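You operate a simulated robot arm through the tools that you are given. There is no shell and no other tool.

You are at the controls of a simulated robot arm. One attempt, no reset.

TASK
Get the cart ready to roll: rail up and pinned, the deck's hollow bar in the drawer, brake off.
Fine: drawer shut; brake off last; the cart stays in the white bay.

It is judged by the outcome, as a careful person would: the job done as asked, and still so three seconds after it is handed in. It fails if anything else is knocked over, pushed out of place, dropped, spilled or broken.

THE ROBOT
A 7-joint arm with a three-finger gripper, fixed in place. Base frame: the origin is at the foot of the arm, x ahead of it, y to its left, z up. Units: m, degrees, N and s.
With the tool pointing down near the work surface it reaches from about 0.1 to 0.64 m from the base axis. Its first joint turns from -166.0 to 166.0 degrees. Payload 2.69 kg.
The tool frame sits at the grasp point between the pads (the TCP): z along the fingers, y along the line on which they close. The tips reach 0.03 m beyond it. The gripper opens to 0.128 m. The gripper's body begins 0.117 m behind the TCP.
Orientation is that of the tool frame in the base frame, as a unit quaternion [w, x, y, z]. With the fingers straight down and closing along the base's y, the tool's x points along the base's -x, its y along +y and its z along -z.

THE INTERFACE
- The arm moves only by the tool play_rows. Its argument "motion" is a list of rows, each an object (a shift or turn left out is 0, a gripper value left out holds the last) with "dr": the turn, a rotation vector about the tool's x, y, z in units of 120 degrees (1.0 is 120 degrees), a list of three; "offset": the shift along the tool's x, y, z in units of 100 mm (1.0 is 100 mm), a list of three; "grip": the closure, from 0 (fully open) to 1 (shut). In form: [{"dr": [wx, wy, wz], "offset": [tx, ty, tz], "grip": grip}, ...]. A call has 1 to 20 rows; each row is the pose to reach, as a shift and turn from the pose commanded when the call began, along the tool's axes at that moment. A call with a number of a shift or a turn outside -1 to 1 is refused whole. Rows are played at 5 a second. More than 0.05 m and 8.6 degrees between two rows, or a gripper value outside its range, and nothing of the call is played. Where a pose cannot be reached the arm comes as near as it can. A force on the tool above 40 N (or 10 N above the force at the start of the call, whichever is more), or a blocked arm, ends the call early, and 0.2 s more pass. Each finger halts on what it meets, pressing with about 24 N; the grip force reading is that of the motor and also rises with nothing between the fingers. The clock runs only during rows and for 0.2 s after the last one: add rows that repeat a pose to give the fingers time. It gives the time, the measured TCP pose, the force on the tool (base axes), the opening and the grip force at its end, in the units of the frame above (readings bear some noise), with the torque about the TCP (base axes, N m) and any sound that the robot's microphone picked up.
- Cameras (640 x 400 px; columns grow to the right, rows downward): "scene" is fixed at [0.2182, -0.6512, 1.2302]; the picture's right is [0.82, -0.57, 0.00], its down [-0.24, -0.35, -0.91] and it looks along [0.52, 0.75, -0.42] (base axes); focal length 267 px, centre (320, 200). "wrist" rides on the gripper at [0.058, 0.054, -0.131] in the tool frame; the picture's right is [-0.68, 0.74, 0.00], its down [-0.62, -0.57, -0.55] and it looks along [-0.40, -0.37, 0.84] (tool axes); focal length 234 px, centre (320, 200). There is no depth. A picture from a camera that has moved, and an enlarged one, comes with that camera's place and axes in the base frame and with its lens.
- get_image(camera): a new picture of that camera. It takes no simulated time.
- slide_trunk(by): slides the trunk up (or, below 0, down) by that many m; the arm rides with it, the base frame stays. It gives what a move gives, with no picture.
- inspect(camera, box): a new picture of the part [left, top, right, bottom] of that camera's present view, enlarged. It takes no simulated time.
- job_done(): hands the job in; it is judged then, once.

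Nothing tells you positions but the pictures and the camera data. Unless the task says otherwise, let go and move clear before handing in.

The tools are called by a JSON object that holds its "fn" and its "kwargs". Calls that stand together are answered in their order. play_rows: Moves the arm, as the interface text tells. Its arguments: {"type":"object","properties":{"motion":{"type":"array","items":{"type":"object","properties":{"dr":{"type":"array","items":{"type":"number"}},"offset":{"type":"array","items":{"type":"number"}},"grip":{"type":"number"}}}}},"required":["motion"]} The other tools are called the same way: slide_trunk (by) slides the trunk up or down; get_image (camera) takes a picture; inspect (camera, box) takes an enlarged picture of a part of a camera's view; job_done () hands the job in.

At the start:

```text
time_s: 0.0
tool_pos: [0.6001, 0.0108, 1.2197]
ee_rot: [0.0, 0.0, 1.0, 0.0]
contact_force: [-0.9, -0.2, 0.6]
ft_torque: [0.03, -0.01, 0.03]
finger_gap: 0.1279
finger_force: 0.0
trunk travel left (down, up): [-0.15, 0.2]
```

scene: 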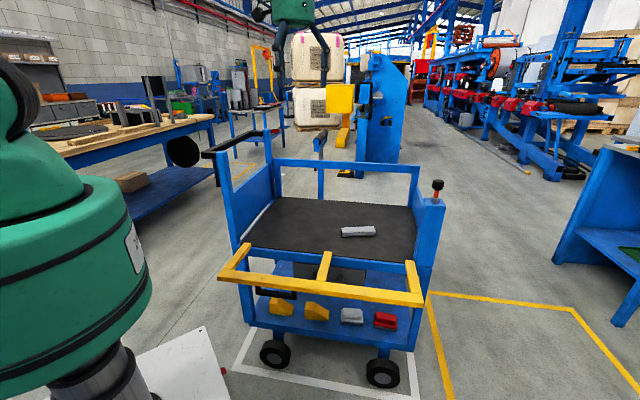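
wrist: 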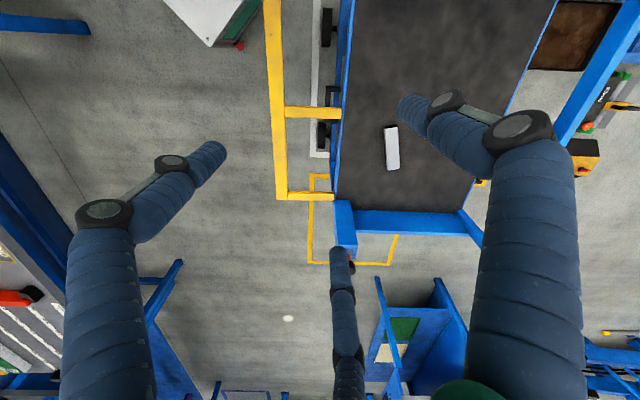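

I see a blue cart with a black deck, a yellow rail folded outward toward the robot side, a grey bar on the deck, and an orange-knobbed brake post at the right corner. I'll look closer at each before moving.

{"fn": "inspect", "kwargs": {"camera": "scene", "box": [200, 120, 460, 282]}}

{"fn": "inspect", "kwargs": {"camera": "scene", "box": [200, 230, 460, 392]}}

{"fn": "inspect", "kwargs": {"camera": "scene", "box": [390, 160, 470, 210]}}

{"fn": "inspect", "kwargs": {"camera": "wrist", "box": [240, 0, 560, 200]}}

{"fn": "inspect", "kwargs": {"camera": "wrist", "box": [240, 150, 480, 300]}}

```text
2.46 times, centred on (330, 201) of scene
camera zoom: at [0.2182, -0.6512, 1.2302], right [0.82, -0.57, 0.0], down [-0.24, -0.35, -0.91], along [0.52, 0.75, -0.42], focal length 657 px, centre (295, 198)
```

zoom: 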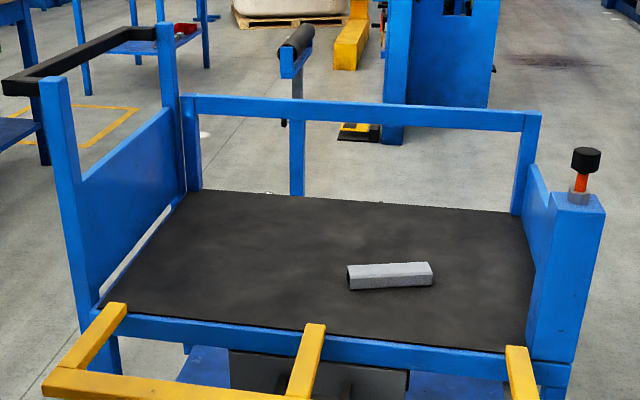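

```text
2.46 times, centred on (330, 311) of scene
camera zoom: at [0.2182, -0.6512, 1.2302], right [0.82, -0.57, 0.0], down [-0.24, -0.35, -0.91], along [0.52, 0.75, -0.42], focal length 657 px, centre (295, -73)
```

zoom: 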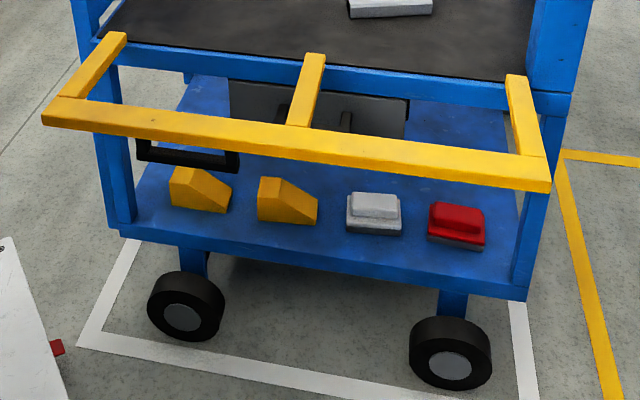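

```text
8.00 times, centred on (430, 185) of scene
camera zoom: at [0.2182, -0.6512, 1.2302], right [0.82, -0.57, 0.0], down [-0.24, -0.35, -0.91], along [0.52, 0.75, -0.42], focal length 2136 px, centre (-560, 320)
```

zoom: 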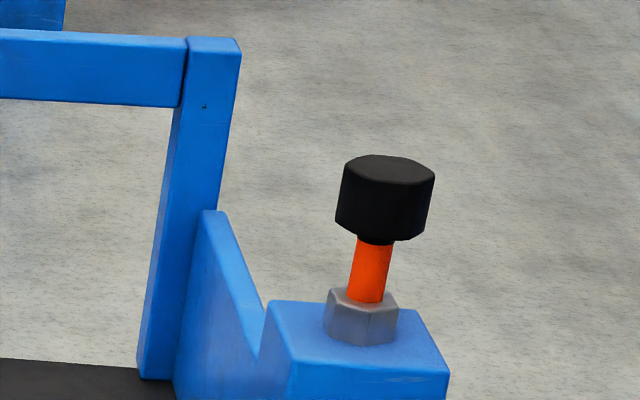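

```text
2.00 times, centred on (400, 100) of wrist
camera zoom: at [0.5425, 0.0633, 1.3513], right [0.68, 0.74, 0.0], down [0.62, -0.57, 0.55], along [0.4, -0.37, -0.84], focal length 468 px, centre (160, 400)
```

zoom: 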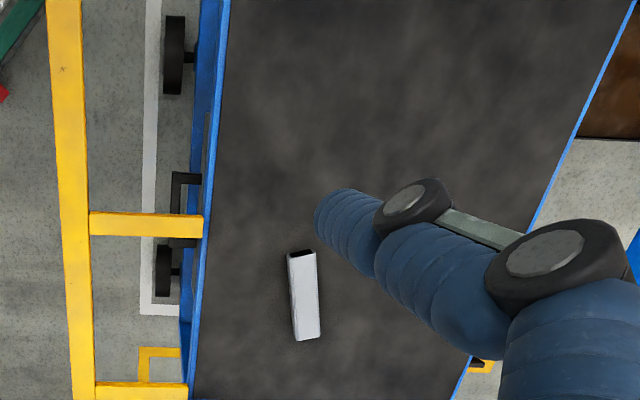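

```text
2.67 times, centred on (360, 225) of wrist
camera zoom: at [0.5425, 0.0633, 1.3513], right [0.68, 0.74, 0.0], down [0.62, -0.57, 0.55], along [0.4, -0.37, -0.84], focal length 624 px, centre (213, 133)
```

zoom: 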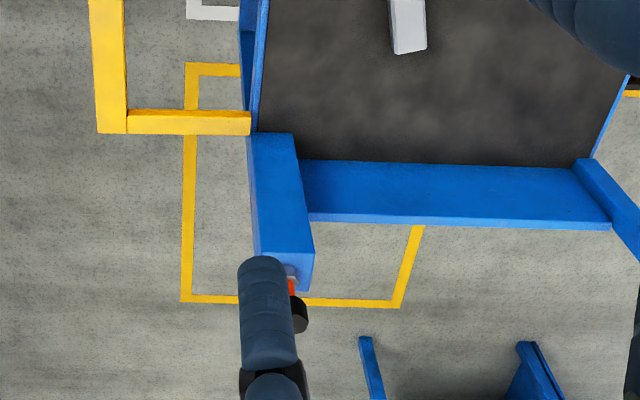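

The cart is turned about 45° to the base, with its front edge running from near-left to far-right. I want a closer look at the gripper, the rail hinge/pin, and the drawer before planning.

{"fn": "inspect", "kwargs": {"camera": "scene", "box": [230, 0, 390, 100]}}

{"fn": "inspect", "kwargs": {"camera": "scene", "box": [380, 220, 460, 320]}}

{"fn": "inspect", "kwargs": {"camera": "scene", "box": [210, 220, 340, 301]}}

{"fn": "inspect", "kwargs": {"camera": "scene", "box": [300, 235, 430, 316]}}

{"fn": "get_image", "kwargs": {"camera": "scene"}}

```text
4.00 times, centred on (310, 50) of scene
camera zoom: at [0.2182, -0.6512, 1.2302], right [0.82, -0.57, 0.0], down [-0.24, -0.35, -0.91], along [0.52, 0.75, -0.42], focal length 1068 px, centre (360, 800)
```

zoom: 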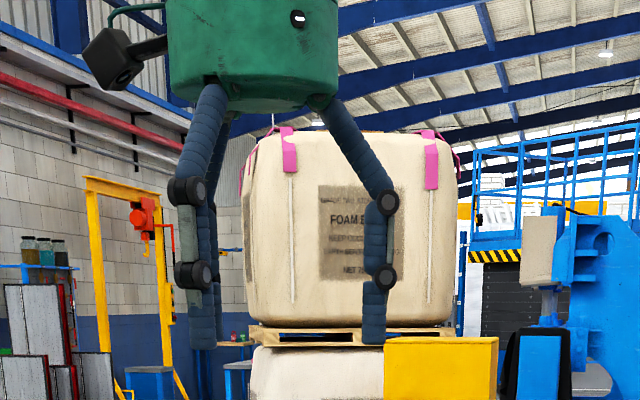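

```text
4.00 times, centred on (420, 270) of scene
camera zoom: at [0.2182, -0.6512, 1.2302], right [0.82, -0.57, 0.0], down [-0.24, -0.35, -0.91], along [0.52, 0.75, -0.42], focal length 1068 px, centre (-80, -80)
```

zoom: 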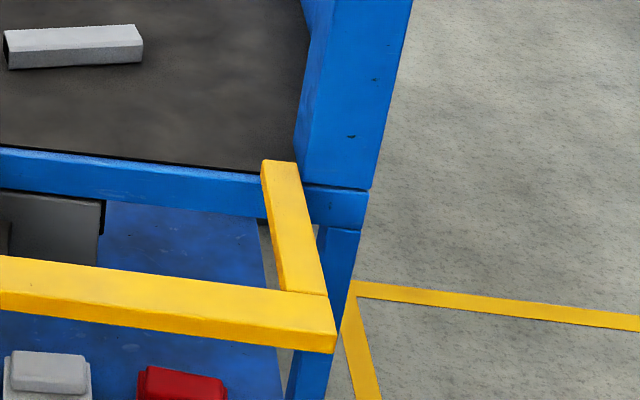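

```text
4.92 times, centred on (275, 260) of scene
camera zoom: at [0.2182, -0.6512, 1.2302], right [0.82, -0.57, 0.0], down [-0.24, -0.35, -0.91], along [0.52, 0.75, -0.42], focal length 1314 px, centre (542, -98)
```

zoom: 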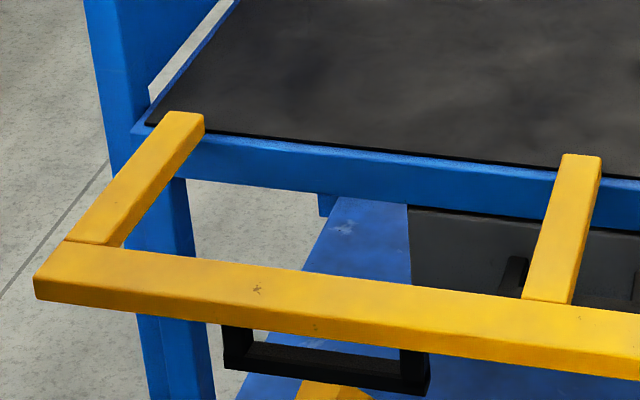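

```text
4.92 times, centred on (365, 276) of scene
camera zoom: at [0.2182, -0.6512, 1.2302], right [0.82, -0.57, 0.0], down [-0.24, -0.35, -0.91], along [0.52, 0.75, -0.42], focal length 1314 px, centre (98, -172)
```

zoom: 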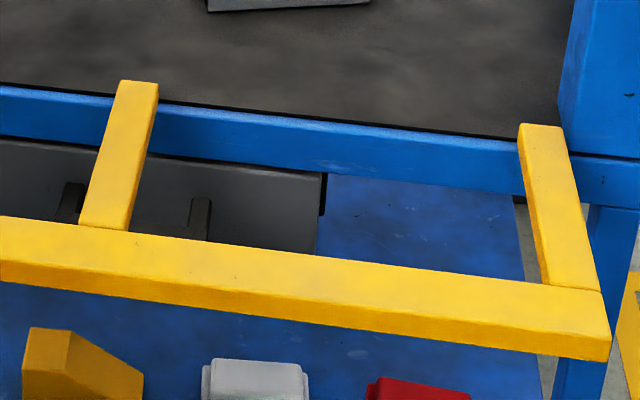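

```text
taken
```

scene: 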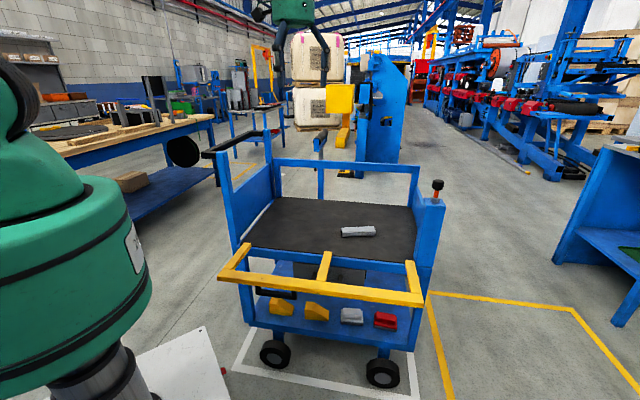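

The gripper's look has three legs in the pictures, while the text says two fingers. I'll close and reopen it in free air to see how it moves, then check reach.

{"fn": "play_rows", "kwargs": {"motion": [{"grip": 0.5}, {"grip": 1.0}, {"grip": 1.0}, {"grip": 1.0}]}}

{"fn": "get_image", "kwargs": {"camera": "wrist"}}

{"fn": "inspect", "kwargs": {"camera": "scene", "box": [230, 0, 390, 100]}}

```text
time_s: 1.0
tool_pos: [0.5997, 0.0106, 1.2192]
ee_rot: [0.0, 0.0, 1.0, 0.0]
contact_force: [0.1, -0.5, -0.5]
ft_torque: [-0.02, -0.03, -0.03]
finger_gap: 0.0022
finger_force: 23.9
trunk travel left (down, up): [-0.15, 0.2]
```

```text
taken
camera wrist: at [0.5425, 0.0633, 1.3512], right [0.68, 0.74, 0.0], down [0.62, -0.56, 0.55], along [0.4, -0.37, -0.84], focal length 234 px, centre (320, 200)
```

wrist: 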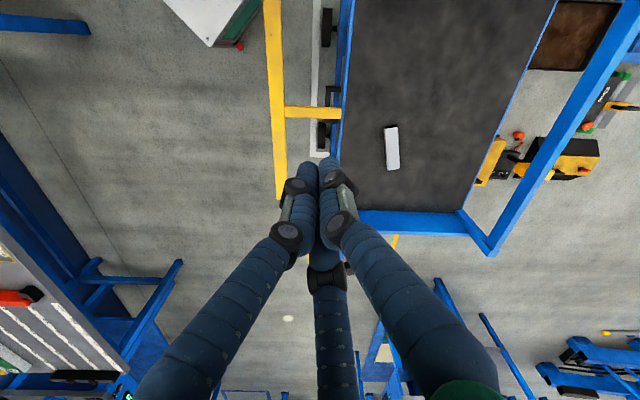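

```text
4.00 times, centred on (310, 50) of scene
camera zoom: at [0.2182, -0.6512, 1.2302], right [0.82, -0.57, 0.0], down [-0.24, -0.35, -0.91], along [0.52, 0.75, -0.42], focal length 1068 px, centre (360, 800)
```

zoom: 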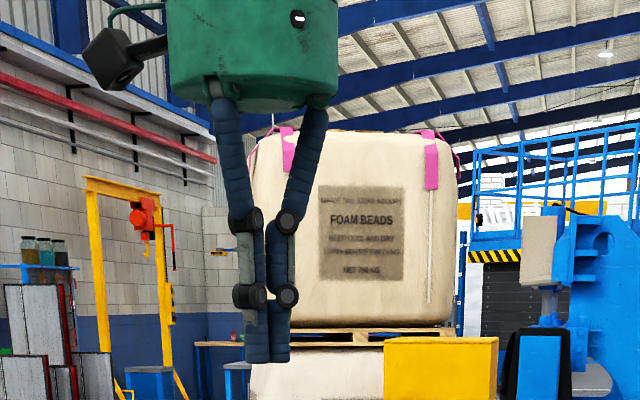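

The gripper behaves as a single closing pair, so I'll go by the text. Next I'll bring the wrist camera down in front of the cart to see the drawer, rail hinge, pin and brake up close.

{"fn": "play_rows", "kwargs": {"motion": [{"offset": [0.2, -0.25, 0.25], "grip": 0.6}, {"offset": [0.4, -0.5, 0.5]}, {"offset": [0.6, -0.75, 0.75]}, {"offset": [0.8, -1.0, 1.0]}]}}

{"fn": "play_rows", "kwargs": {"motion": [{"offset": [0.2, -0.25, 0.25]}, {"offset": [0.4, -0.5, 0.5]}, {"offset": [0.6, -0.75, 0.75]}, {"offset": [0.8, -1.0, 1.0]}]}}

```text
time_s: 2.0
tool_pos: [0.5178, -0.0886, 1.1201]
ee_rot: [0.0, 0.0, 1.0, -0.001]
contact_force: [-0.1, -0.1, 0.5]
ft_torque: [-0.03, 0.02, 0.02]
finger_gap: 0.051
finger_force: 0.1
trunk travel left (down, up): [-0.15, 0.2]
```

```text
time_s: 3.0
tool_pos: [0.4408, -0.1887, 1.0194]
ee_rot: [0.0, -0.001, 1.0, 0.001]
contact_force: [0.5, -0.1, -0.1]
ft_torque: [-0.05, 0.01, 0.01]
finger_gap: 0.0514
finger_force: 0.1
trunk travel left (down, up): [-0.15, 0.2]
```

The arm tracks well. Now I'll rotate the tool to point horizontally at the cart with the camera on top.

{"fn": "play_rows", "kwargs": {"motion": [{"dr": [-0.0513, 0.0007, 0.037], "offset": [0, -0.04, 0.06]}, {"dr": [-0.1025, 0.0014, 0.074], "offset": [0, -0.08, 0.12]}, {"dr": [-0.1538, 0.0021, 0.111], "offset": [0, -0.12, 0.18]}, {"dr": [-0.205, 0.0028, 0.148], "offset": [0, -0.16, 0.24]}, {"dr": [-0.2563, 0.0034, 0.185], "offset": [0, -0.2, 0.3]}, {"dr": [-0.3075, 0.0041, 0.222], "offset": [0, -0.24, 0.36]}, {"dr": [-0.3588, 0.0048, 0.259], "offset": [0, -0.28, 0.42]}, {"dr": [-0.41, 0.0055, 0.296], "offset": [0, -0.32, 0.48]}, {"dr": [-0.4613, 0.0062, 0.333], "offset": [0, -0.36, 0.54]}, {"dr": [-0.5125, 0.0069, 0.37], "offset": [0, -0.4, 0.6]}, {"dr": [-0.5638, 0.0076, 0.407], "offset": [0, -0.44, 0.66]}, {"dr": [-0.615, 0.0083, 0.444], "offset": [0, -0.48, 0.72]}, {"dr": [-0.6663, 0.0089, 0.481], "offset": [0, -0.52, 0.78]}, {"dr": [-0.7175, 0.0096, 0.518], "offset": [0, -0.56, 0.84]}, {"dr": [-0.7688, 0.0103, 0.555], "offset": [0, -0.6, 0.9]}, {"dr": [-0.82, 0.011, 0.592], "offset": [0, -0.64, 0.96]}]}}

{"fn": "get_image", "kwargs": {"camera": "wrist"}}

{"fn": "get_image", "kwargs": {"camera": "scene"}}

```text
time_s: 6.4
tool_pos: [0.4411, -0.2531, 0.9236]
ee_rot: [-0.01, 0.511, 0.489, 0.707]
contact_force: [-0.1, -0.5, 0.0]
ft_torque: [-0.02, 0.05, -0.04]
finger_gap: 0.0513
finger_force: 0.0
trunk travel left (down, up): [-0.15, 0.2]
```

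```text
taken
camera wrist: at [0.3478, -0.3463, 1.0032], right [0.7, -0.71, 0.01], down [-0.39, -0.39, -0.84], along [0.6, 0.58, -0.55], focal length 234 px, centre (320, 200)
```

wrist: 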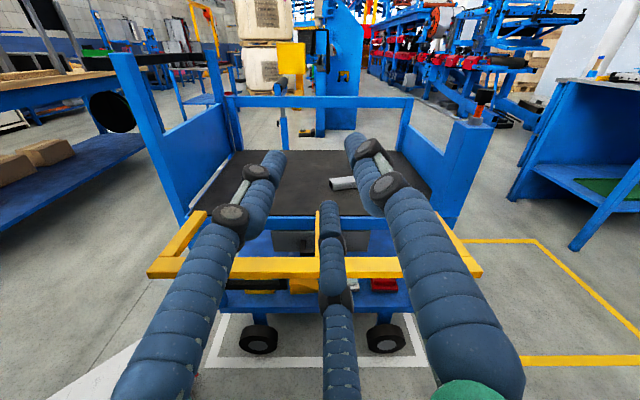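

```text
taken
```

scene: 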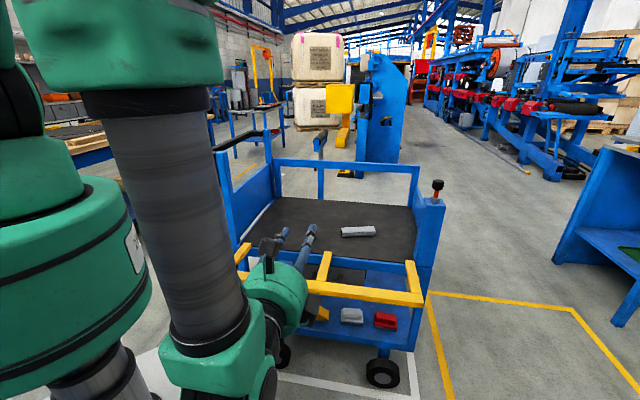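

The view is square-on to the cart now. I'll open the fingers and drop lower to see under the rail.

{"fn": "play_rows", "kwargs": {"motion": [{"offset": [-0.36, -0.34, -0.1], "grip": 0.0}, {"offset": [-0.73, -0.68, -0.2]}, {"offset": [-1.0, -0.93, -0.3]}]}}

{"fn": "get_image", "kwargs": {"camera": "wrist"}}

{"fn": "inspect", "kwargs": {"camera": "wrist", "box": [140, 170, 500, 395]}}

{"fn": "inspect", "kwargs": {"camera": "wrist", "box": [200, 40, 360, 140]}}

{"fn": "inspect", "kwargs": {"camera": "wrist", "box": [380, 60, 540, 160]}}

```text
refused: row 1 steps farther than a row can; nothing moved
```

```text
taken
camera wrist: at [0.3478, -0.3463, 1.0032], right [0.7, -0.71, 0.01], down [-0.39, -0.39, -0.84], along [0.6, 0.58, -0.55], focal length 234 px, centre (320, 200)
```

wrist: 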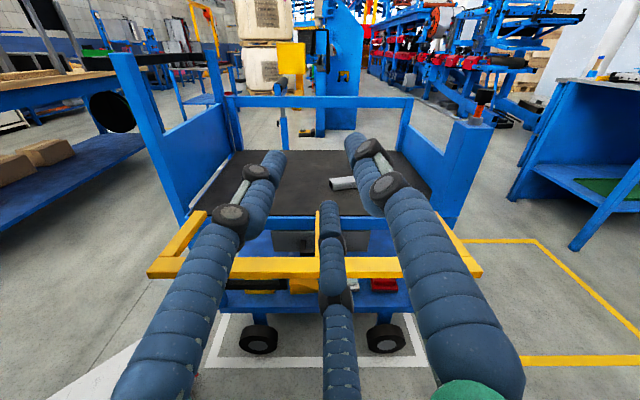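

```text
1.78 times, centred on (320, 282) of wrist
camera zoom: at [0.3478, -0.3463, 1.0032], right [0.7, -0.71, 0.01], down [-0.39, -0.39, -0.84], along [0.6, 0.58, -0.55], focal length 416 px, centre (320, 53)
```

zoom: 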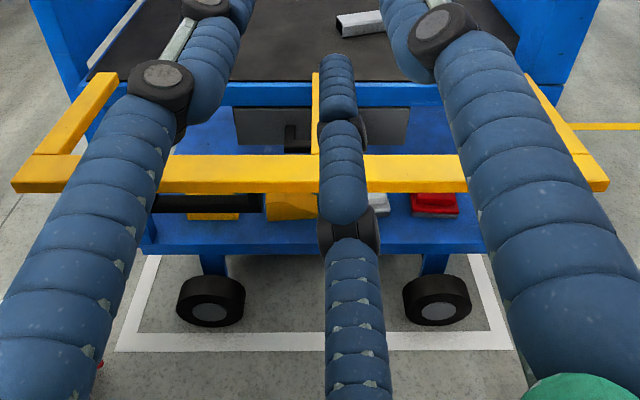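

```text
4.00 times, centred on (280, 90) of wrist
camera zoom: at [0.3478, -0.3463, 1.0032], right [0.7, -0.71, 0.01], down [-0.39, -0.39, -0.84], along [0.6, 0.58, -0.55], focal length 937 px, centre (480, 640)
```

zoom: 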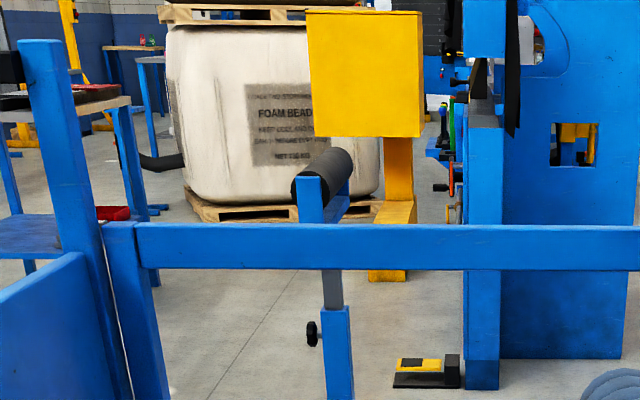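

```text
4.00 times, centred on (460, 110) of wrist
camera zoom: at [0.3478, -0.3463, 1.0032], right [0.7, -0.71, 0.01], down [-0.39, -0.39, -0.84], along [0.6, 0.58, -0.55], focal length 937 px, centre (-240, 560)
```

zoom: 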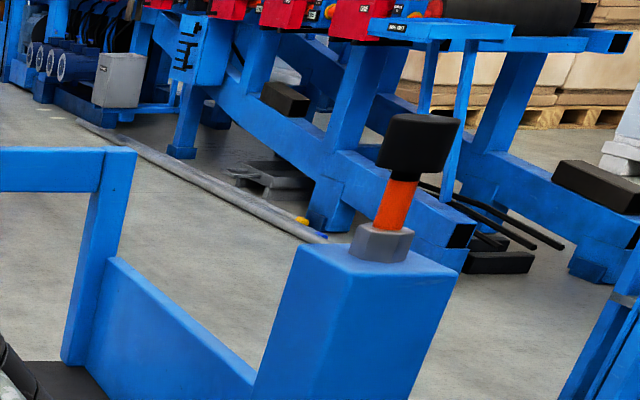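

Row steps were slightly too large; I'll use smaller ones, opening the fingers and dropping down.

{"fn": "play_rows", "kwargs": {"motion": [{"offset": [-0.25, -0.23, -0.08], "grip": 0.0}, {"offset": [-0.5, -0.46, -0.16]}, {"offset": [-0.75, -0.69, -0.24]}, {"offset": [-1.0, -0.93, -0.32]}]}}

{"fn": "play_rows", "kwargs": {"motion": [{"offset": [-0.25, -0.23, -0.08]}, {"offset": [-0.5, -0.46, -0.16]}, {"offset": [-0.75, -0.69, -0.24]}, {"offset": [-1.0, -0.93, -0.32]}]}}

{"fn": "get_image", "kwargs": {"camera": "wrist"}}

{"fn": "get_image", "kwargs": {"camera": "scene"}}

```text
time_s: 7.4
tool_pos: [0.419, -0.2766, 0.7885]
ee_rot: [-0.009, 0.51, 0.49, 0.707]
contact_force: [-0.3, 0.6, -1.0]
ft_torque: [0.01, 0.02, 0.0]
finger_gap: 0.1281
finger_force: 0.0
trunk travel left (down, up): [-0.15, 0.2]
```

```text
time_s: 8.4
tool_pos: [0.3943, -0.2964, 0.6516]
ee_rot: [-0.01, 0.509, 0.491, 0.707]
contact_force: [0.8, -0.2, 1.2]
ft_torque: [-0.01, 0.04, 0.05]
finger_gap: 0.1281
finger_force: 0.0
trunk travel left (down, up): [-0.15, 0.2]
```

```text
taken
camera wrist: at [0.3022, -0.3907, 0.7315], right [0.7, -0.71, 0.01], down [-0.39, -0.39, -0.84], along [0.6, 0.58, -0.55], focal length 234 px, centre (320, 200)
```

wrist: 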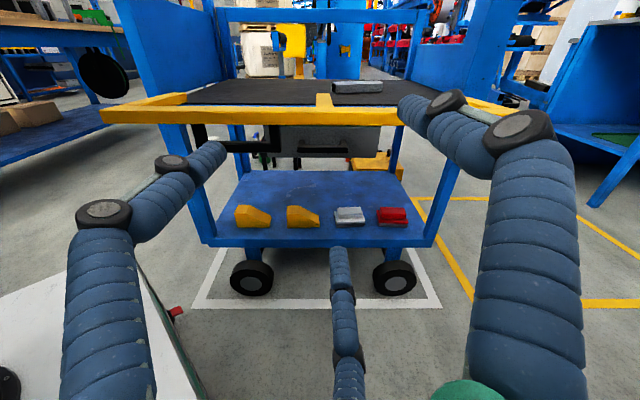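

```text
taken
```

scene: 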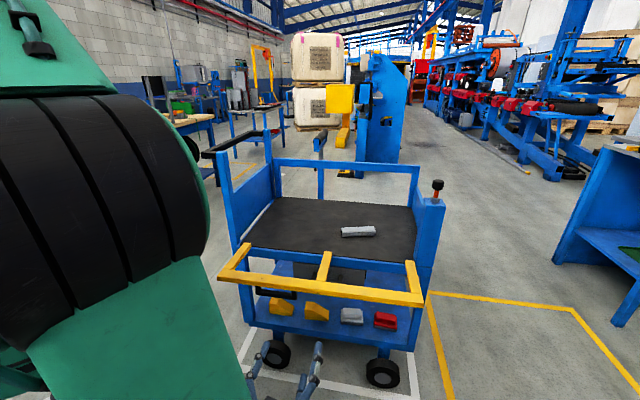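

{"fn": "inspect", "kwargs": {"camera": "wrist", "box": [180, 70, 440, 232]}}

{"fn": "inspect", "kwargs": {"camera": "wrist", "box": [200, 180, 440, 300]}}

{"fn": "inspect", "kwargs": {"camera": "wrist", "box": [90, 60, 330, 210]}}

{"fn": "inspect", "kwargs": {"camera": "wrist", "box": [380, 20, 560, 132]}}

```text
2.46 times, centred on (310, 151) of wrist
camera zoom: at [0.3022, -0.3907, 0.7315], right [0.7, -0.71, 0.01], down [-0.39, -0.39, -0.84], along [0.6, 0.58, -0.55], focal length 576 px, centre (345, 321)
```

zoom: 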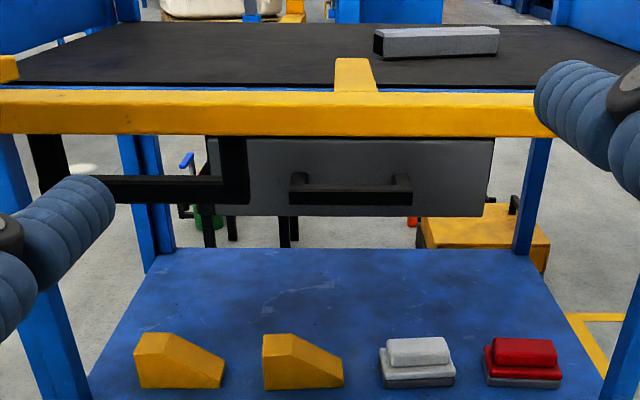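

```text
2.67 times, centred on (320, 240) of wrist
camera zoom: at [0.3022, -0.3907, 0.7315], right [0.7, -0.71, 0.01], down [-0.39, -0.39, -0.84], along [0.6, 0.58, -0.55], focal length 624 px, centre (320, 93)
```

zoom: 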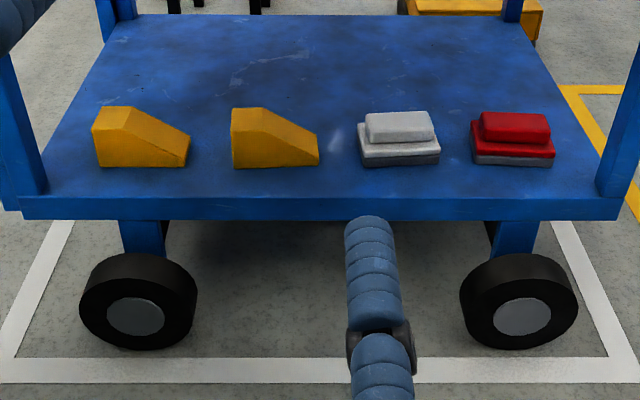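

```text
2.67 times, centred on (210, 135) of wrist
camera zoom: at [0.3022, -0.3907, 0.7315], right [0.7, -0.71, 0.01], down [-0.39, -0.39, -0.84], along [0.6, 0.58, -0.55], focal length 624 px, centre (613, 373)
```

zoom: 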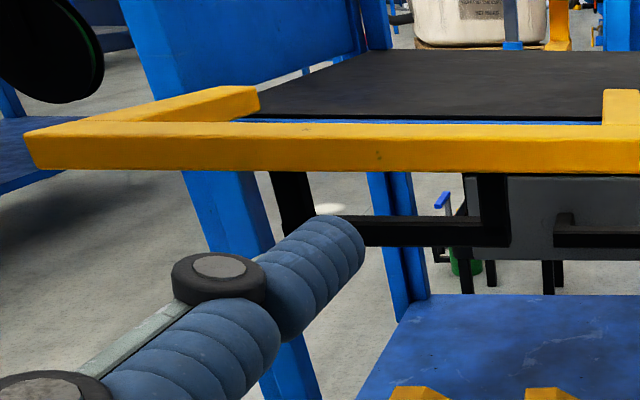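

```text
3.56 times, centred on (470, 76) of wrist
camera zoom: at [0.3022, -0.3907, 0.7315], right [0.7, -0.71, 0.01], down [-0.39, -0.39, -0.84], along [0.6, 0.58, -0.55], focal length 833 px, centre (-213, 641)
```

zoom: 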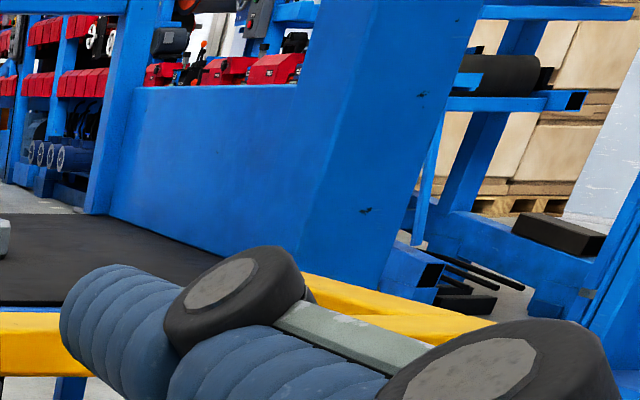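

I now see a grey drawer with a dark pull handle under the deck, a black grab handle hanging under the rail's left part, and yellow chocks plus grey and red pads on the lower shelf. I'll zoom in on the pads, handle and post.

{"fn": "inspect", "kwargs": {"camera": "wrist", "box": [325, 195, 421, 255]}}

{"fn": "inspect", "kwargs": {"camera": "wrist", "box": [225, 195, 321, 255]}}

{"fn": "inspect", "kwargs": {"camera": "scene", "box": [260, 290, 420, 390]}}

{"fn": "inspect", "kwargs": {"camera": "scene", "box": [190, 120, 290, 250]}}

{"fn": "inspect", "kwargs": {"camera": "wrist", "box": [250, 110, 400, 204]}}

```text
6.67 times, centred on (373, 225) of wrist
camera zoom: at [0.3022, -0.3907, 0.7315], right [0.7, -0.71, 0.01], down [-0.39, -0.39, -0.84], along [0.6, 0.58, -0.55], focal length 1561 px, centre (-33, 33)
```

zoom: 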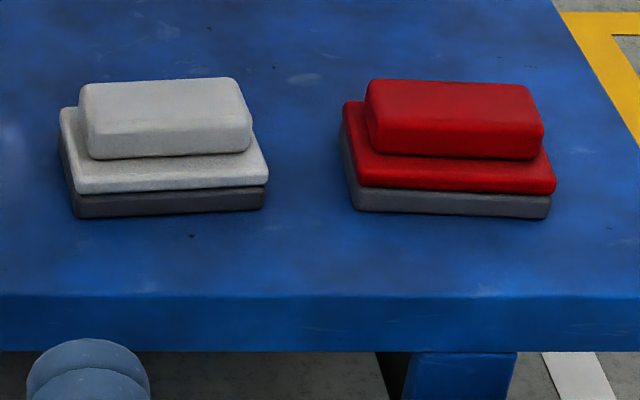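

```text
6.67 times, centred on (273, 225) of wrist
camera zoom: at [0.3022, -0.3907, 0.7315], right [0.7, -0.71, 0.01], down [-0.39, -0.39, -0.84], along [0.6, 0.58, -0.55], focal length 1561 px, centre (633, 33)
```

zoom: 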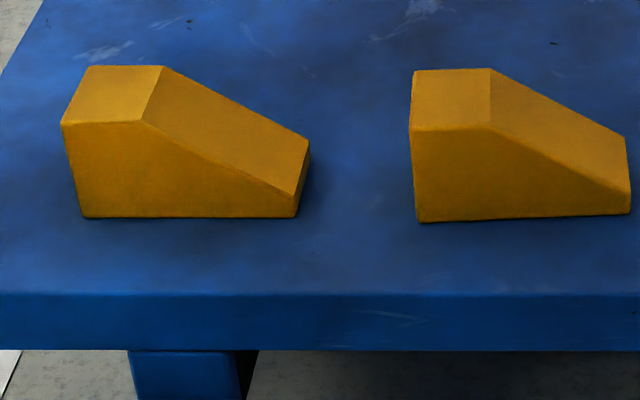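

```text
4.00 times, centred on (340, 340) of scene
camera zoom: at [0.2182, -0.6512, 1.2302], right [0.82, -0.57, 0.0], down [-0.24, -0.35, -0.91], along [0.52, 0.75, -0.42], focal length 1068 px, centre (240, -360)
```

zoom: 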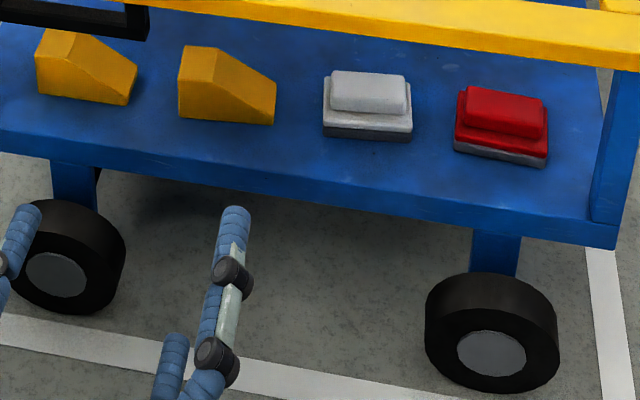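

```text
3.08 times, centred on (240, 185) of scene
camera zoom: at [0.2182, -0.6512, 1.2302], right [0.82, -0.57, 0.0], down [-0.24, -0.35, -0.91], along [0.52, 0.75, -0.42], focal length 822 px, centre (566, 246)
```

zoom: 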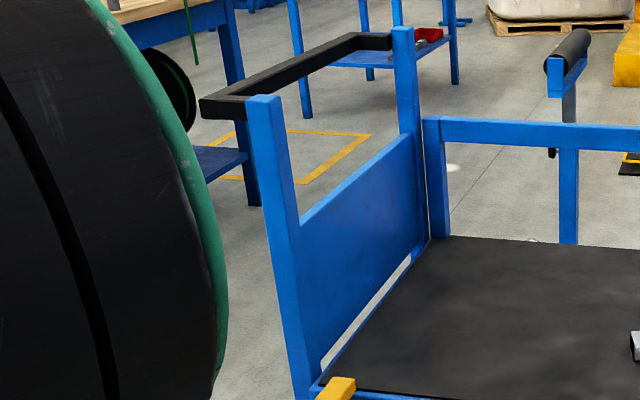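

```text
4.26 times, centred on (325, 157) of wrist
camera zoom: at [0.3022, -0.3907, 0.7315], right [0.7, -0.71, 0.01], down [-0.39, -0.39, -0.84], along [0.6, 0.58, -0.55], focal length 996 px, centre (299, 383)
```

zoom: 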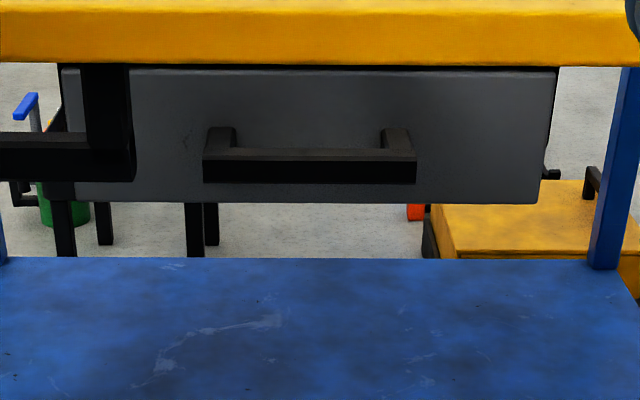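

The pads look like foot pedals, and the post knob shows an orange shank. I want a closer look at the post knob and rail hinge, so I'll move right and up.

{"fn": "play_rows", "kwargs": {"motion": [{"offset": [0.03, 0.32, 0.1]}, {"offset": [0.06, 0.64, 0.2]}, {"offset": [0.08, 0.966, 0.3]}]}}

{"fn": "play_rows", "kwargs": {"motion": [{"offset": [0.03, 0.32, 0.1]}, {"offset": [0.06, 0.64, 0.2]}, {"offset": [0.08, 0.966, 0.3]}]}}

{"fn": "play_rows", "kwargs": {"motion": [{"offset": [0.03, 0.32, 0.1]}, {"offset": [0.06, 0.64, 0.2]}, {"offset": [0.08, 0.966, 0.3]}]}}

{"fn": "play_rows", "kwargs": {"motion": [{"offset": [0.03, 0.32, 0.1]}, {"offset": [0.06, 0.64, 0.2]}, {"offset": [0.08, 0.966, 0.3]}]}}

{"fn": "get_image", "kwargs": {"camera": "wrist"}}

{"fn": "get_image", "kwargs": {"camera": "scene"}}

```text
time_s: 9.2
tool_pos: [0.4604, -0.3224, 0.7233]
ee_rot: [-0.01, 0.511, 0.489, 0.707]
contact_force: [-0.4, 0.6, -0.1]
ft_torque: [-0.01, -0.04, -0.01]
finger_gap: 0.1278
finger_force: 0.0
trunk travel left (down, up): [-0.15, 0.2]
```

```text
time_s: 10.0
tool_pos: [0.5297, -0.3487, 0.7963]
ee_rot: [-0.01, 0.511, 0.489, 0.707]
contact_force: [0.3, -0.3, -0.2]
ft_torque: [0.04, -0.03, -0.03]
finger_gap: 0.128
finger_force: 0.1
trunk travel left (down, up): [-0.15, 0.2]
```

```text
time_s: 10.8
tool_pos: [0.595, -0.3759, 0.8668]
ee_rot: [-0.01, 0.511, 0.489, 0.707]
contact_force: [0.7, 0.3, -0.7]
ft_torque: [0.03, 0.01, 0.0]
finger_gap: 0.1278
finger_force: 0.0
trunk travel left (down, up): [-0.15, 0.2]
```

```text
time_s: 11.6
tool_pos: [0.6647, -0.4005, 0.9376]
ee_rot: [-0.009, 0.51, 0.49, 0.707]
contact_force: [0.7, 0.8, 0.3]
ft_torque: [0.04, -0.02, -0.03]
finger_gap: 0.1283
finger_force: 0.1
trunk travel left (down, up): [-0.15, 0.2]
```

```text
taken
camera wrist: at [0.5719, -0.4925, 1.0164], right [0.7, -0.71, 0.01], down [-0.39, -0.39, -0.84], along [0.6, 0.58, -0.55], focal length 234 px, centre (320, 200)
```

wrist: 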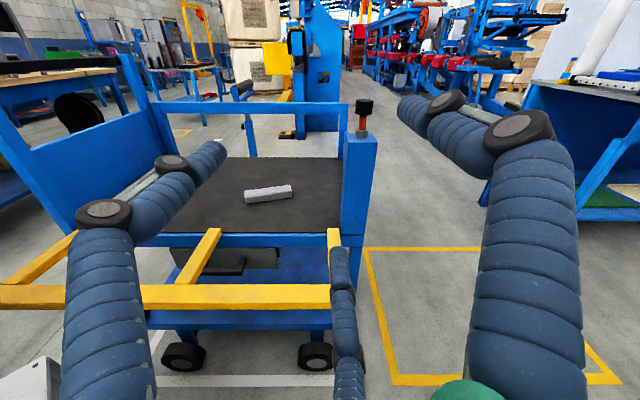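

```text
taken
```

scene: 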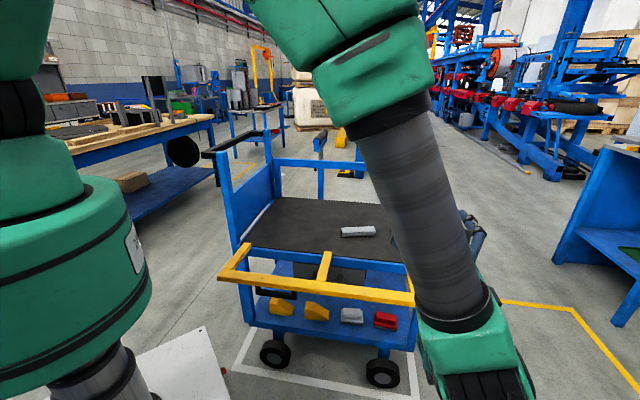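

{"fn": "inspect", "kwargs": {"camera": "wrist", "box": [320, 85, 400, 135]}}

{"fn": "inspect", "kwargs": {"camera": "wrist", "box": [290, 130, 418, 260]}}

{"fn": "inspect", "kwargs": {"camera": "wrist", "box": [170, 160, 330, 260]}}

```text
8.00 times, centred on (360, 110) of wrist
camera zoom: at [0.5719, -0.4925, 1.0164], right [0.7, -0.71, 0.01], down [-0.39, -0.39, -0.84], along [0.6, 0.58, -0.55], focal length 1873 px, centre (0, 920)
```

zoom: 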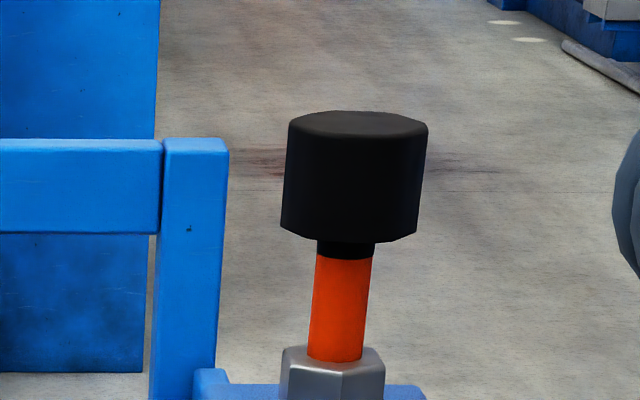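

```text
3.08 times, centred on (354, 195) of wrist
camera zoom: at [0.5719, -0.4925, 1.0164], right [0.7, -0.71, 0.01], down [-0.39, -0.39, -0.84], along [0.6, 0.58, -0.55], focal length 720 px, centre (215, 215)
```

zoom: 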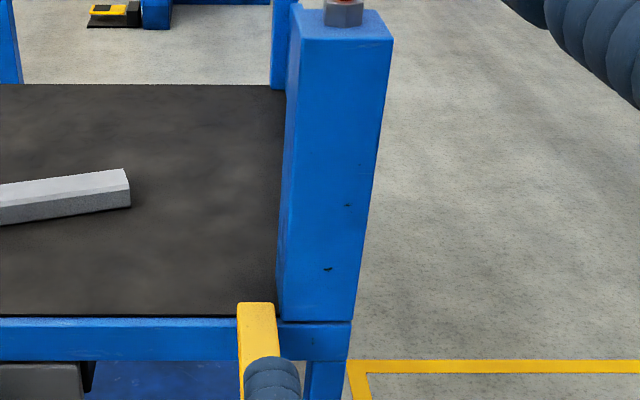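

```text
4.00 times, centred on (250, 210) of wrist
camera zoom: at [0.5719, -0.4925, 1.0164], right [0.7, -0.71, 0.01], down [-0.39, -0.39, -0.84], along [0.6, 0.58, -0.55], focal length 937 px, centre (600, 160)
```

zoom: 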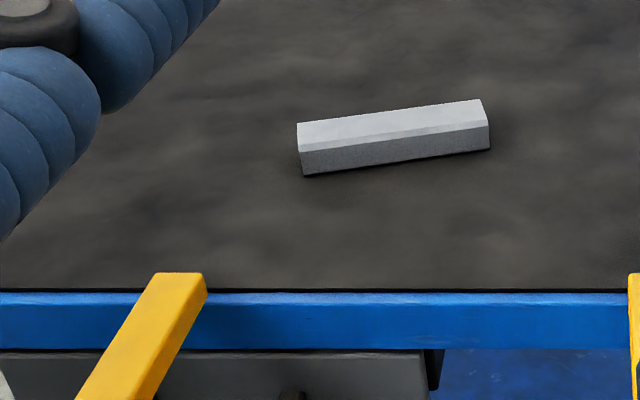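

The post knob looks like an indexing plunger, pulled out so its orange shank shows, which makes it the rail pin. Next I'll approach the rail's black grab handle, first rolling the tool so the fingers close vertically.

{"fn": "play_rows", "kwargs": {"motion": [{"dr": [0, 0, -0.0654], "offset": [0, 0, -0.1]}, {"dr": [0, 0, -0.1308], "offset": [0, 0, -0.2]}, {"dr": [0, 0, -0.1963], "offset": [0, 0, -0.3]}, {"dr": [0, 0, -0.2617], "offset": [0, 0, -0.4]}, {"dr": [0, 0, -0.3271], "offset": [0, 0, -0.5]}, {"dr": [0, 0, -0.3925], "offset": [0, 0, -0.6]}]}}

{"fn": "play_rows", "kwargs": {"motion": [{"offset": [0.33, -0.25, 0]}, {"offset": [0.66, -0.5, 0]}, {"offset": [1.0, -0.75, 0]}]}}

{"fn": "play_rows", "kwargs": {"motion": [{"offset": [0.33, -0.25, 0]}, {"offset": [0.66, -0.5, 0]}, {"offset": [1.0, -0.75, 0]}]}}

{"fn": "play_rows", "kwargs": {"motion": [{"offset": [0.33, -0.25, 0]}, {"offset": [0.66, -0.5, 0]}, {"offset": [1.0, -0.75, 0]}]}}

{"fn": "get_image", "kwargs": {"camera": "wrist"}}

```text
time_s: 13.0
tool_pos: [0.6223, -0.4414, 0.937]
ee_rot: [0.274, 0.272, 0.653, 0.652]
contact_force: [0.0, -0.5, -0.7]
ft_torque: [0.0, 0.02, -0.01]
finger_gap: 0.1279
finger_force: 0.1
trunk travel left (down, up): [-0.15, 0.2]
```

```text
time_s: 13.8
tool_pos: [0.5538, -0.3723, 0.8624]
ee_rot: [0.274, 0.271, 0.653, 0.652]
contact_force: [0.2, 0.0, 0.3]
ft_torque: [0.03, 0.02, 0.07]
finger_gap: 0.1279
finger_force: 0.0
trunk travel left (down, up): [-0.15, 0.2]
```

```text
time_s: 14.6
tool_pos: [0.4818, -0.3009, 0.7858]
ee_rot: [0.274, 0.272, 0.653, 0.652]
contact_force: [0.2, 0.2, 0.5]
ft_torque: [-0.02, -0.01, 0.05]
finger_gap: 0.128
finger_force: 0.0
trunk travel left (down, up): [-0.15, 0.2]
```

```text
time_s: 15.4
tool_pos: [0.4105, -0.2289, 0.712]
ee_rot: [0.274, 0.272, 0.653, 0.652]
contact_force: [0.3, -0.1, 0.5]
ft_torque: [0.01, -0.02, 0.05]
finger_gap: 0.1279
finger_force: 0.2
trunk travel left (down, up): [-0.15, 0.2]
```

```text
taken
camera wrist: at [0.2765, -0.2804, 0.7651], right [0.47, -0.48, 0.74], down [0.04, -0.83, -0.56], along [0.88, 0.3, -0.37], focal length 234 px, centre (320, 200)
```

wrist: 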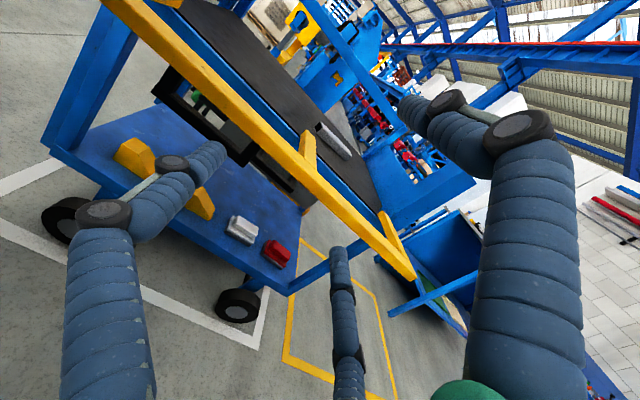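

I can see the black handle beneath the rail. I'll zoom in to measure it.

{"fn": "inspect", "kwargs": {"camera": "wrist", "box": [130, 40, 322, 160]}}

{"fn": "inspect", "kwargs": {"camera": "wrist", "box": [0, 0, 320, 200]}}

{"fn": "get_image", "kwargs": {"camera": "scene"}}

```text
3.33 times, centred on (226, 100) of wrist
camera zoom: at [0.2765, -0.2804, 0.7651], right [0.47, -0.48, 0.74], down [0.04, -0.83, -0.56], along [0.88, 0.3, -0.37], focal length 781 px, centre (633, 533)
```

zoom: 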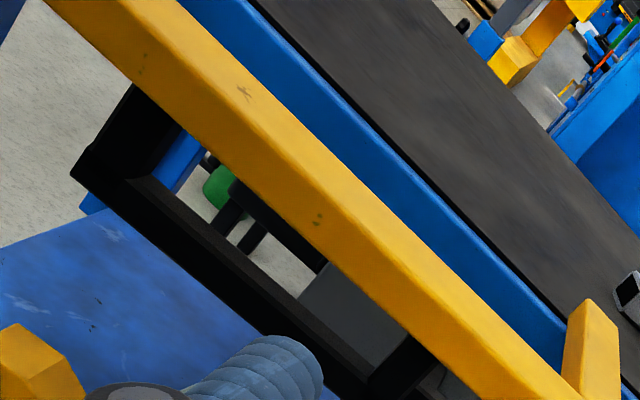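

```text
2.00 times, centred on (160, 100) of wrist
camera zoom: at [0.2765, -0.2804, 0.7651], right [0.47, -0.48, 0.74], down [0.04, -0.83, -0.56], along [0.88, 0.3, -0.37], focal length 468 px, centre (640, 400)
```

zoom: 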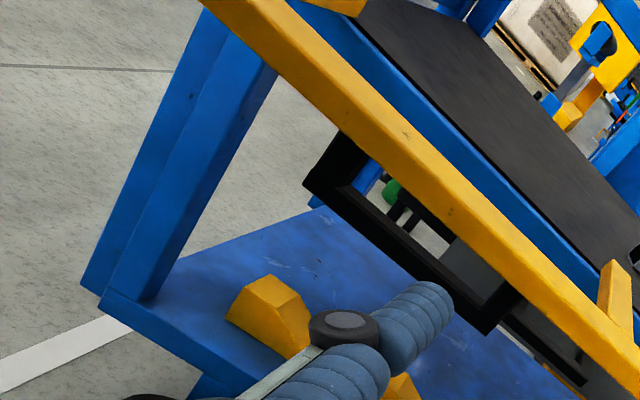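

```text
taken
```

scene: 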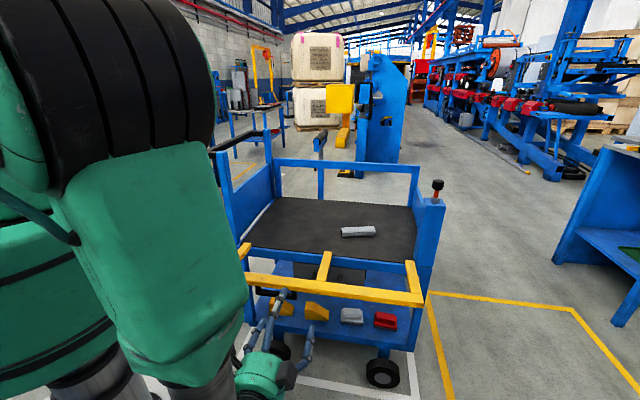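

The handle bar sits at about cart-u 0.36, 0.31 m out, z≈0.59, with a finger-sized gap below the rail. I'll line up in front of it with the fingers partly closed and look again.

{"fn": "play_rows", "kwargs": {"motion": [{"offset": [0.23, -0.25, 0.08], "grip": 0.72}, {"offset": [0.46, -0.5, 0.15]}, {"offset": [0.69, -0.75, 0.23]}, {"offset": [0.91, -1.0, 0.3]}]}}

{"fn": "play_rows", "kwargs": {"motion": [{"offset": [0, -0.1, 0.2]}, {"offset": [0, -0.2, 0.4]}]}}

{"fn": "get_image", "kwargs": {"camera": "wrist"}}

{"fn": "get_image", "kwargs": {"camera": "scene"}}

```text
time_s: 16.4
tool_pos: [0.3683, -0.1442, 0.6127]
ee_rot: [0.274, 0.271, 0.653, 0.652]
contact_force: [-0.3, -0.8, 0.1]
ft_torque: [0.01, 0.02, 0.06]
finger_gap: 0.0355
finger_force: 0.0
trunk travel left (down, up): [-0.15, 0.2]
```

```text
time_s: 17.0
tool_pos: [0.3971, -0.1151, 0.5887]
ee_rot: [0.274, 0.271, 0.653, 0.652]
contact_force: [-0.3, 0.8, -0.4]
ft_torque: [0.01, -0.03, -0.02]
finger_gap: 0.0359
finger_force: 0.1
trunk travel left (down, up): [-0.15, 0.2]
```

```text
taken
camera wrist: at [0.2632, -0.1667, 0.6441], right [0.47, -0.48, 0.74], down [0.04, -0.82, -0.56], along [0.88, 0.3, -0.37], focal length 234 px, centre (320, 200)
```

wrist: 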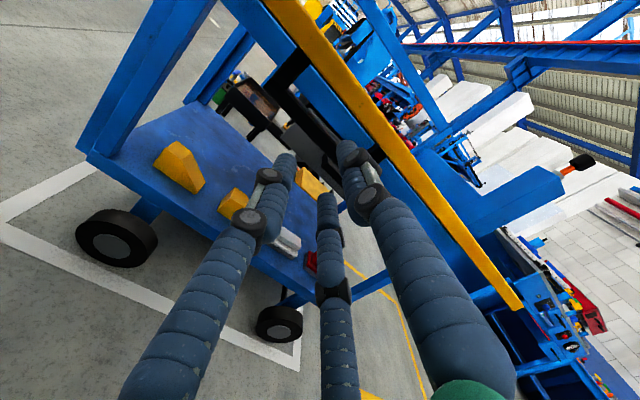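

```text
taken
```

scene: 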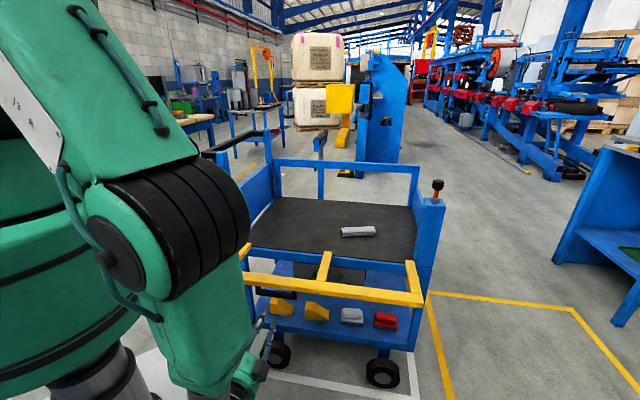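

{"fn": "inspect", "kwargs": {"camera": "wrist", "box": [240, 30, 400, 130]}}

{"fn": "inspect", "kwargs": {"camera": "wrist", "box": [250, 90, 410, 190]}}

{"fn": "inspect", "kwargs": {"camera": "scene", "box": [230, 260, 326, 320]}}

```text
4.00 times, centred on (320, 80) of wrist
camera zoom: at [0.2632, -0.1667, 0.6441], right [0.47, -0.48, 0.74], down [0.04, -0.82, -0.56], along [0.88, 0.3, -0.37], focal length 937 px, centre (320, 680)
```

zoom: 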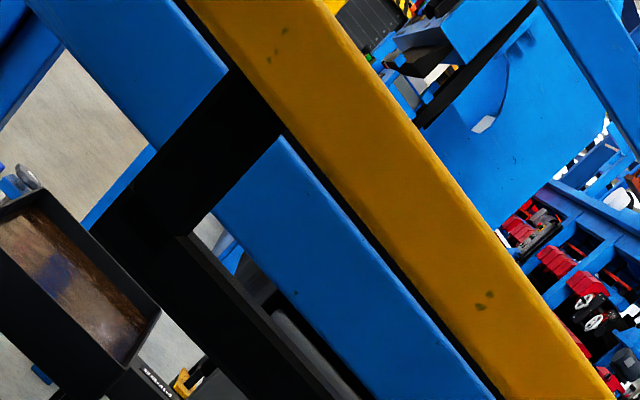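

```text
4.00 times, centred on (330, 140) of wrist
camera zoom: at [0.2632, -0.1667, 0.6441], right [0.47, -0.48, 0.74], down [0.04, -0.82, -0.56], along [0.88, 0.3, -0.37], focal length 937 px, centre (280, 440)
```

zoom: 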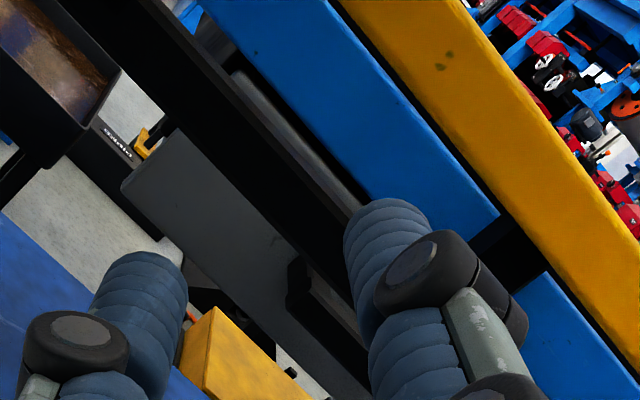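

```text
6.67 times, centred on (278, 290) of scene
camera zoom: at [0.2182, -0.6512, 1.2302], right [0.82, -0.57, 0.0], down [-0.24, -0.35, -0.91], along [0.52, 0.75, -0.42], focal length 1780 px, centre (600, -400)
```

zoom: 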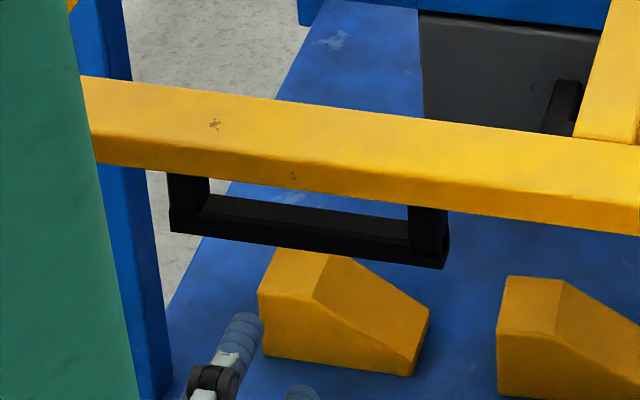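

The handle geometry agrees between both views: bar z 0.582–0.598, rail underside 0.628. I'll slide the fingers over the bar.

{"fn": "play_rows", "kwargs": {"motion": [{"offset": [0, 0, 0.3]}, {"offset": [0, 0, 0.6]}, {"offset": [0, 0, 0.8]}, {"offset": [0, 0, 1.0]}]}}

{"fn": "inspect", "kwargs": {"camera": "scene", "box": [230, 260, 326, 320]}}

{"fn": "get_image", "kwargs": {"camera": "wrist"}}

```text
time_s: 17.8
tool_pos: [0.448, -0.0629, 0.5929]
ee_rot: [0.274, 0.273, 0.652, 0.652]
contact_force: [-31.6, -22.1, 5.0]
ft_torque: [0.0, 0.27, 1.28]
finger_gap: 0.0365
finger_force: 0.5
trunk travel left (down, up): [-0.15, 0.2]
stopped in row 4: the force on the tool passed its limit at 258 N (the readings are from after the stop); the commanded pose is now the measured one
```

```text
6.67 times, centred on (278, 290) of scene
camera zoom: at [0.2182, -0.6512, 1.2302], right [0.82, -0.57, 0.0], down [-0.24, -0.35, -0.91], along [0.52, 0.75, -0.42], focal length 1780 px, centre (600, -400)
```

zoom: 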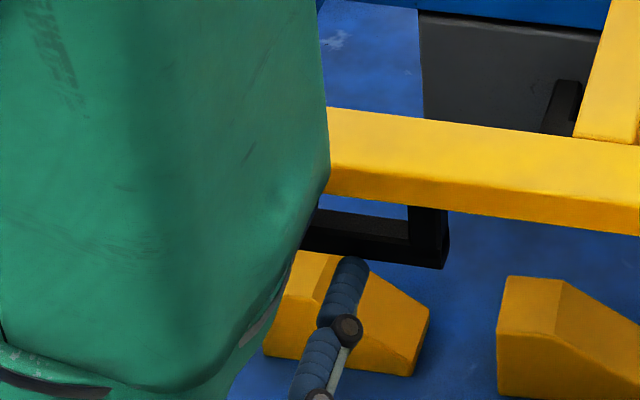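

```text
taken
camera wrist: at [0.3154, -0.1145, 0.647], right [0.47, -0.48, 0.74], down [0.04, -0.82, -0.56], along [0.88, 0.3, -0.37], focal length 234 px, centre (320, 200)
```

wrist: 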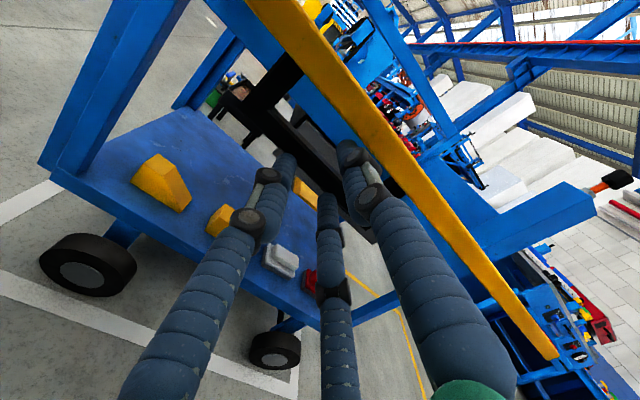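

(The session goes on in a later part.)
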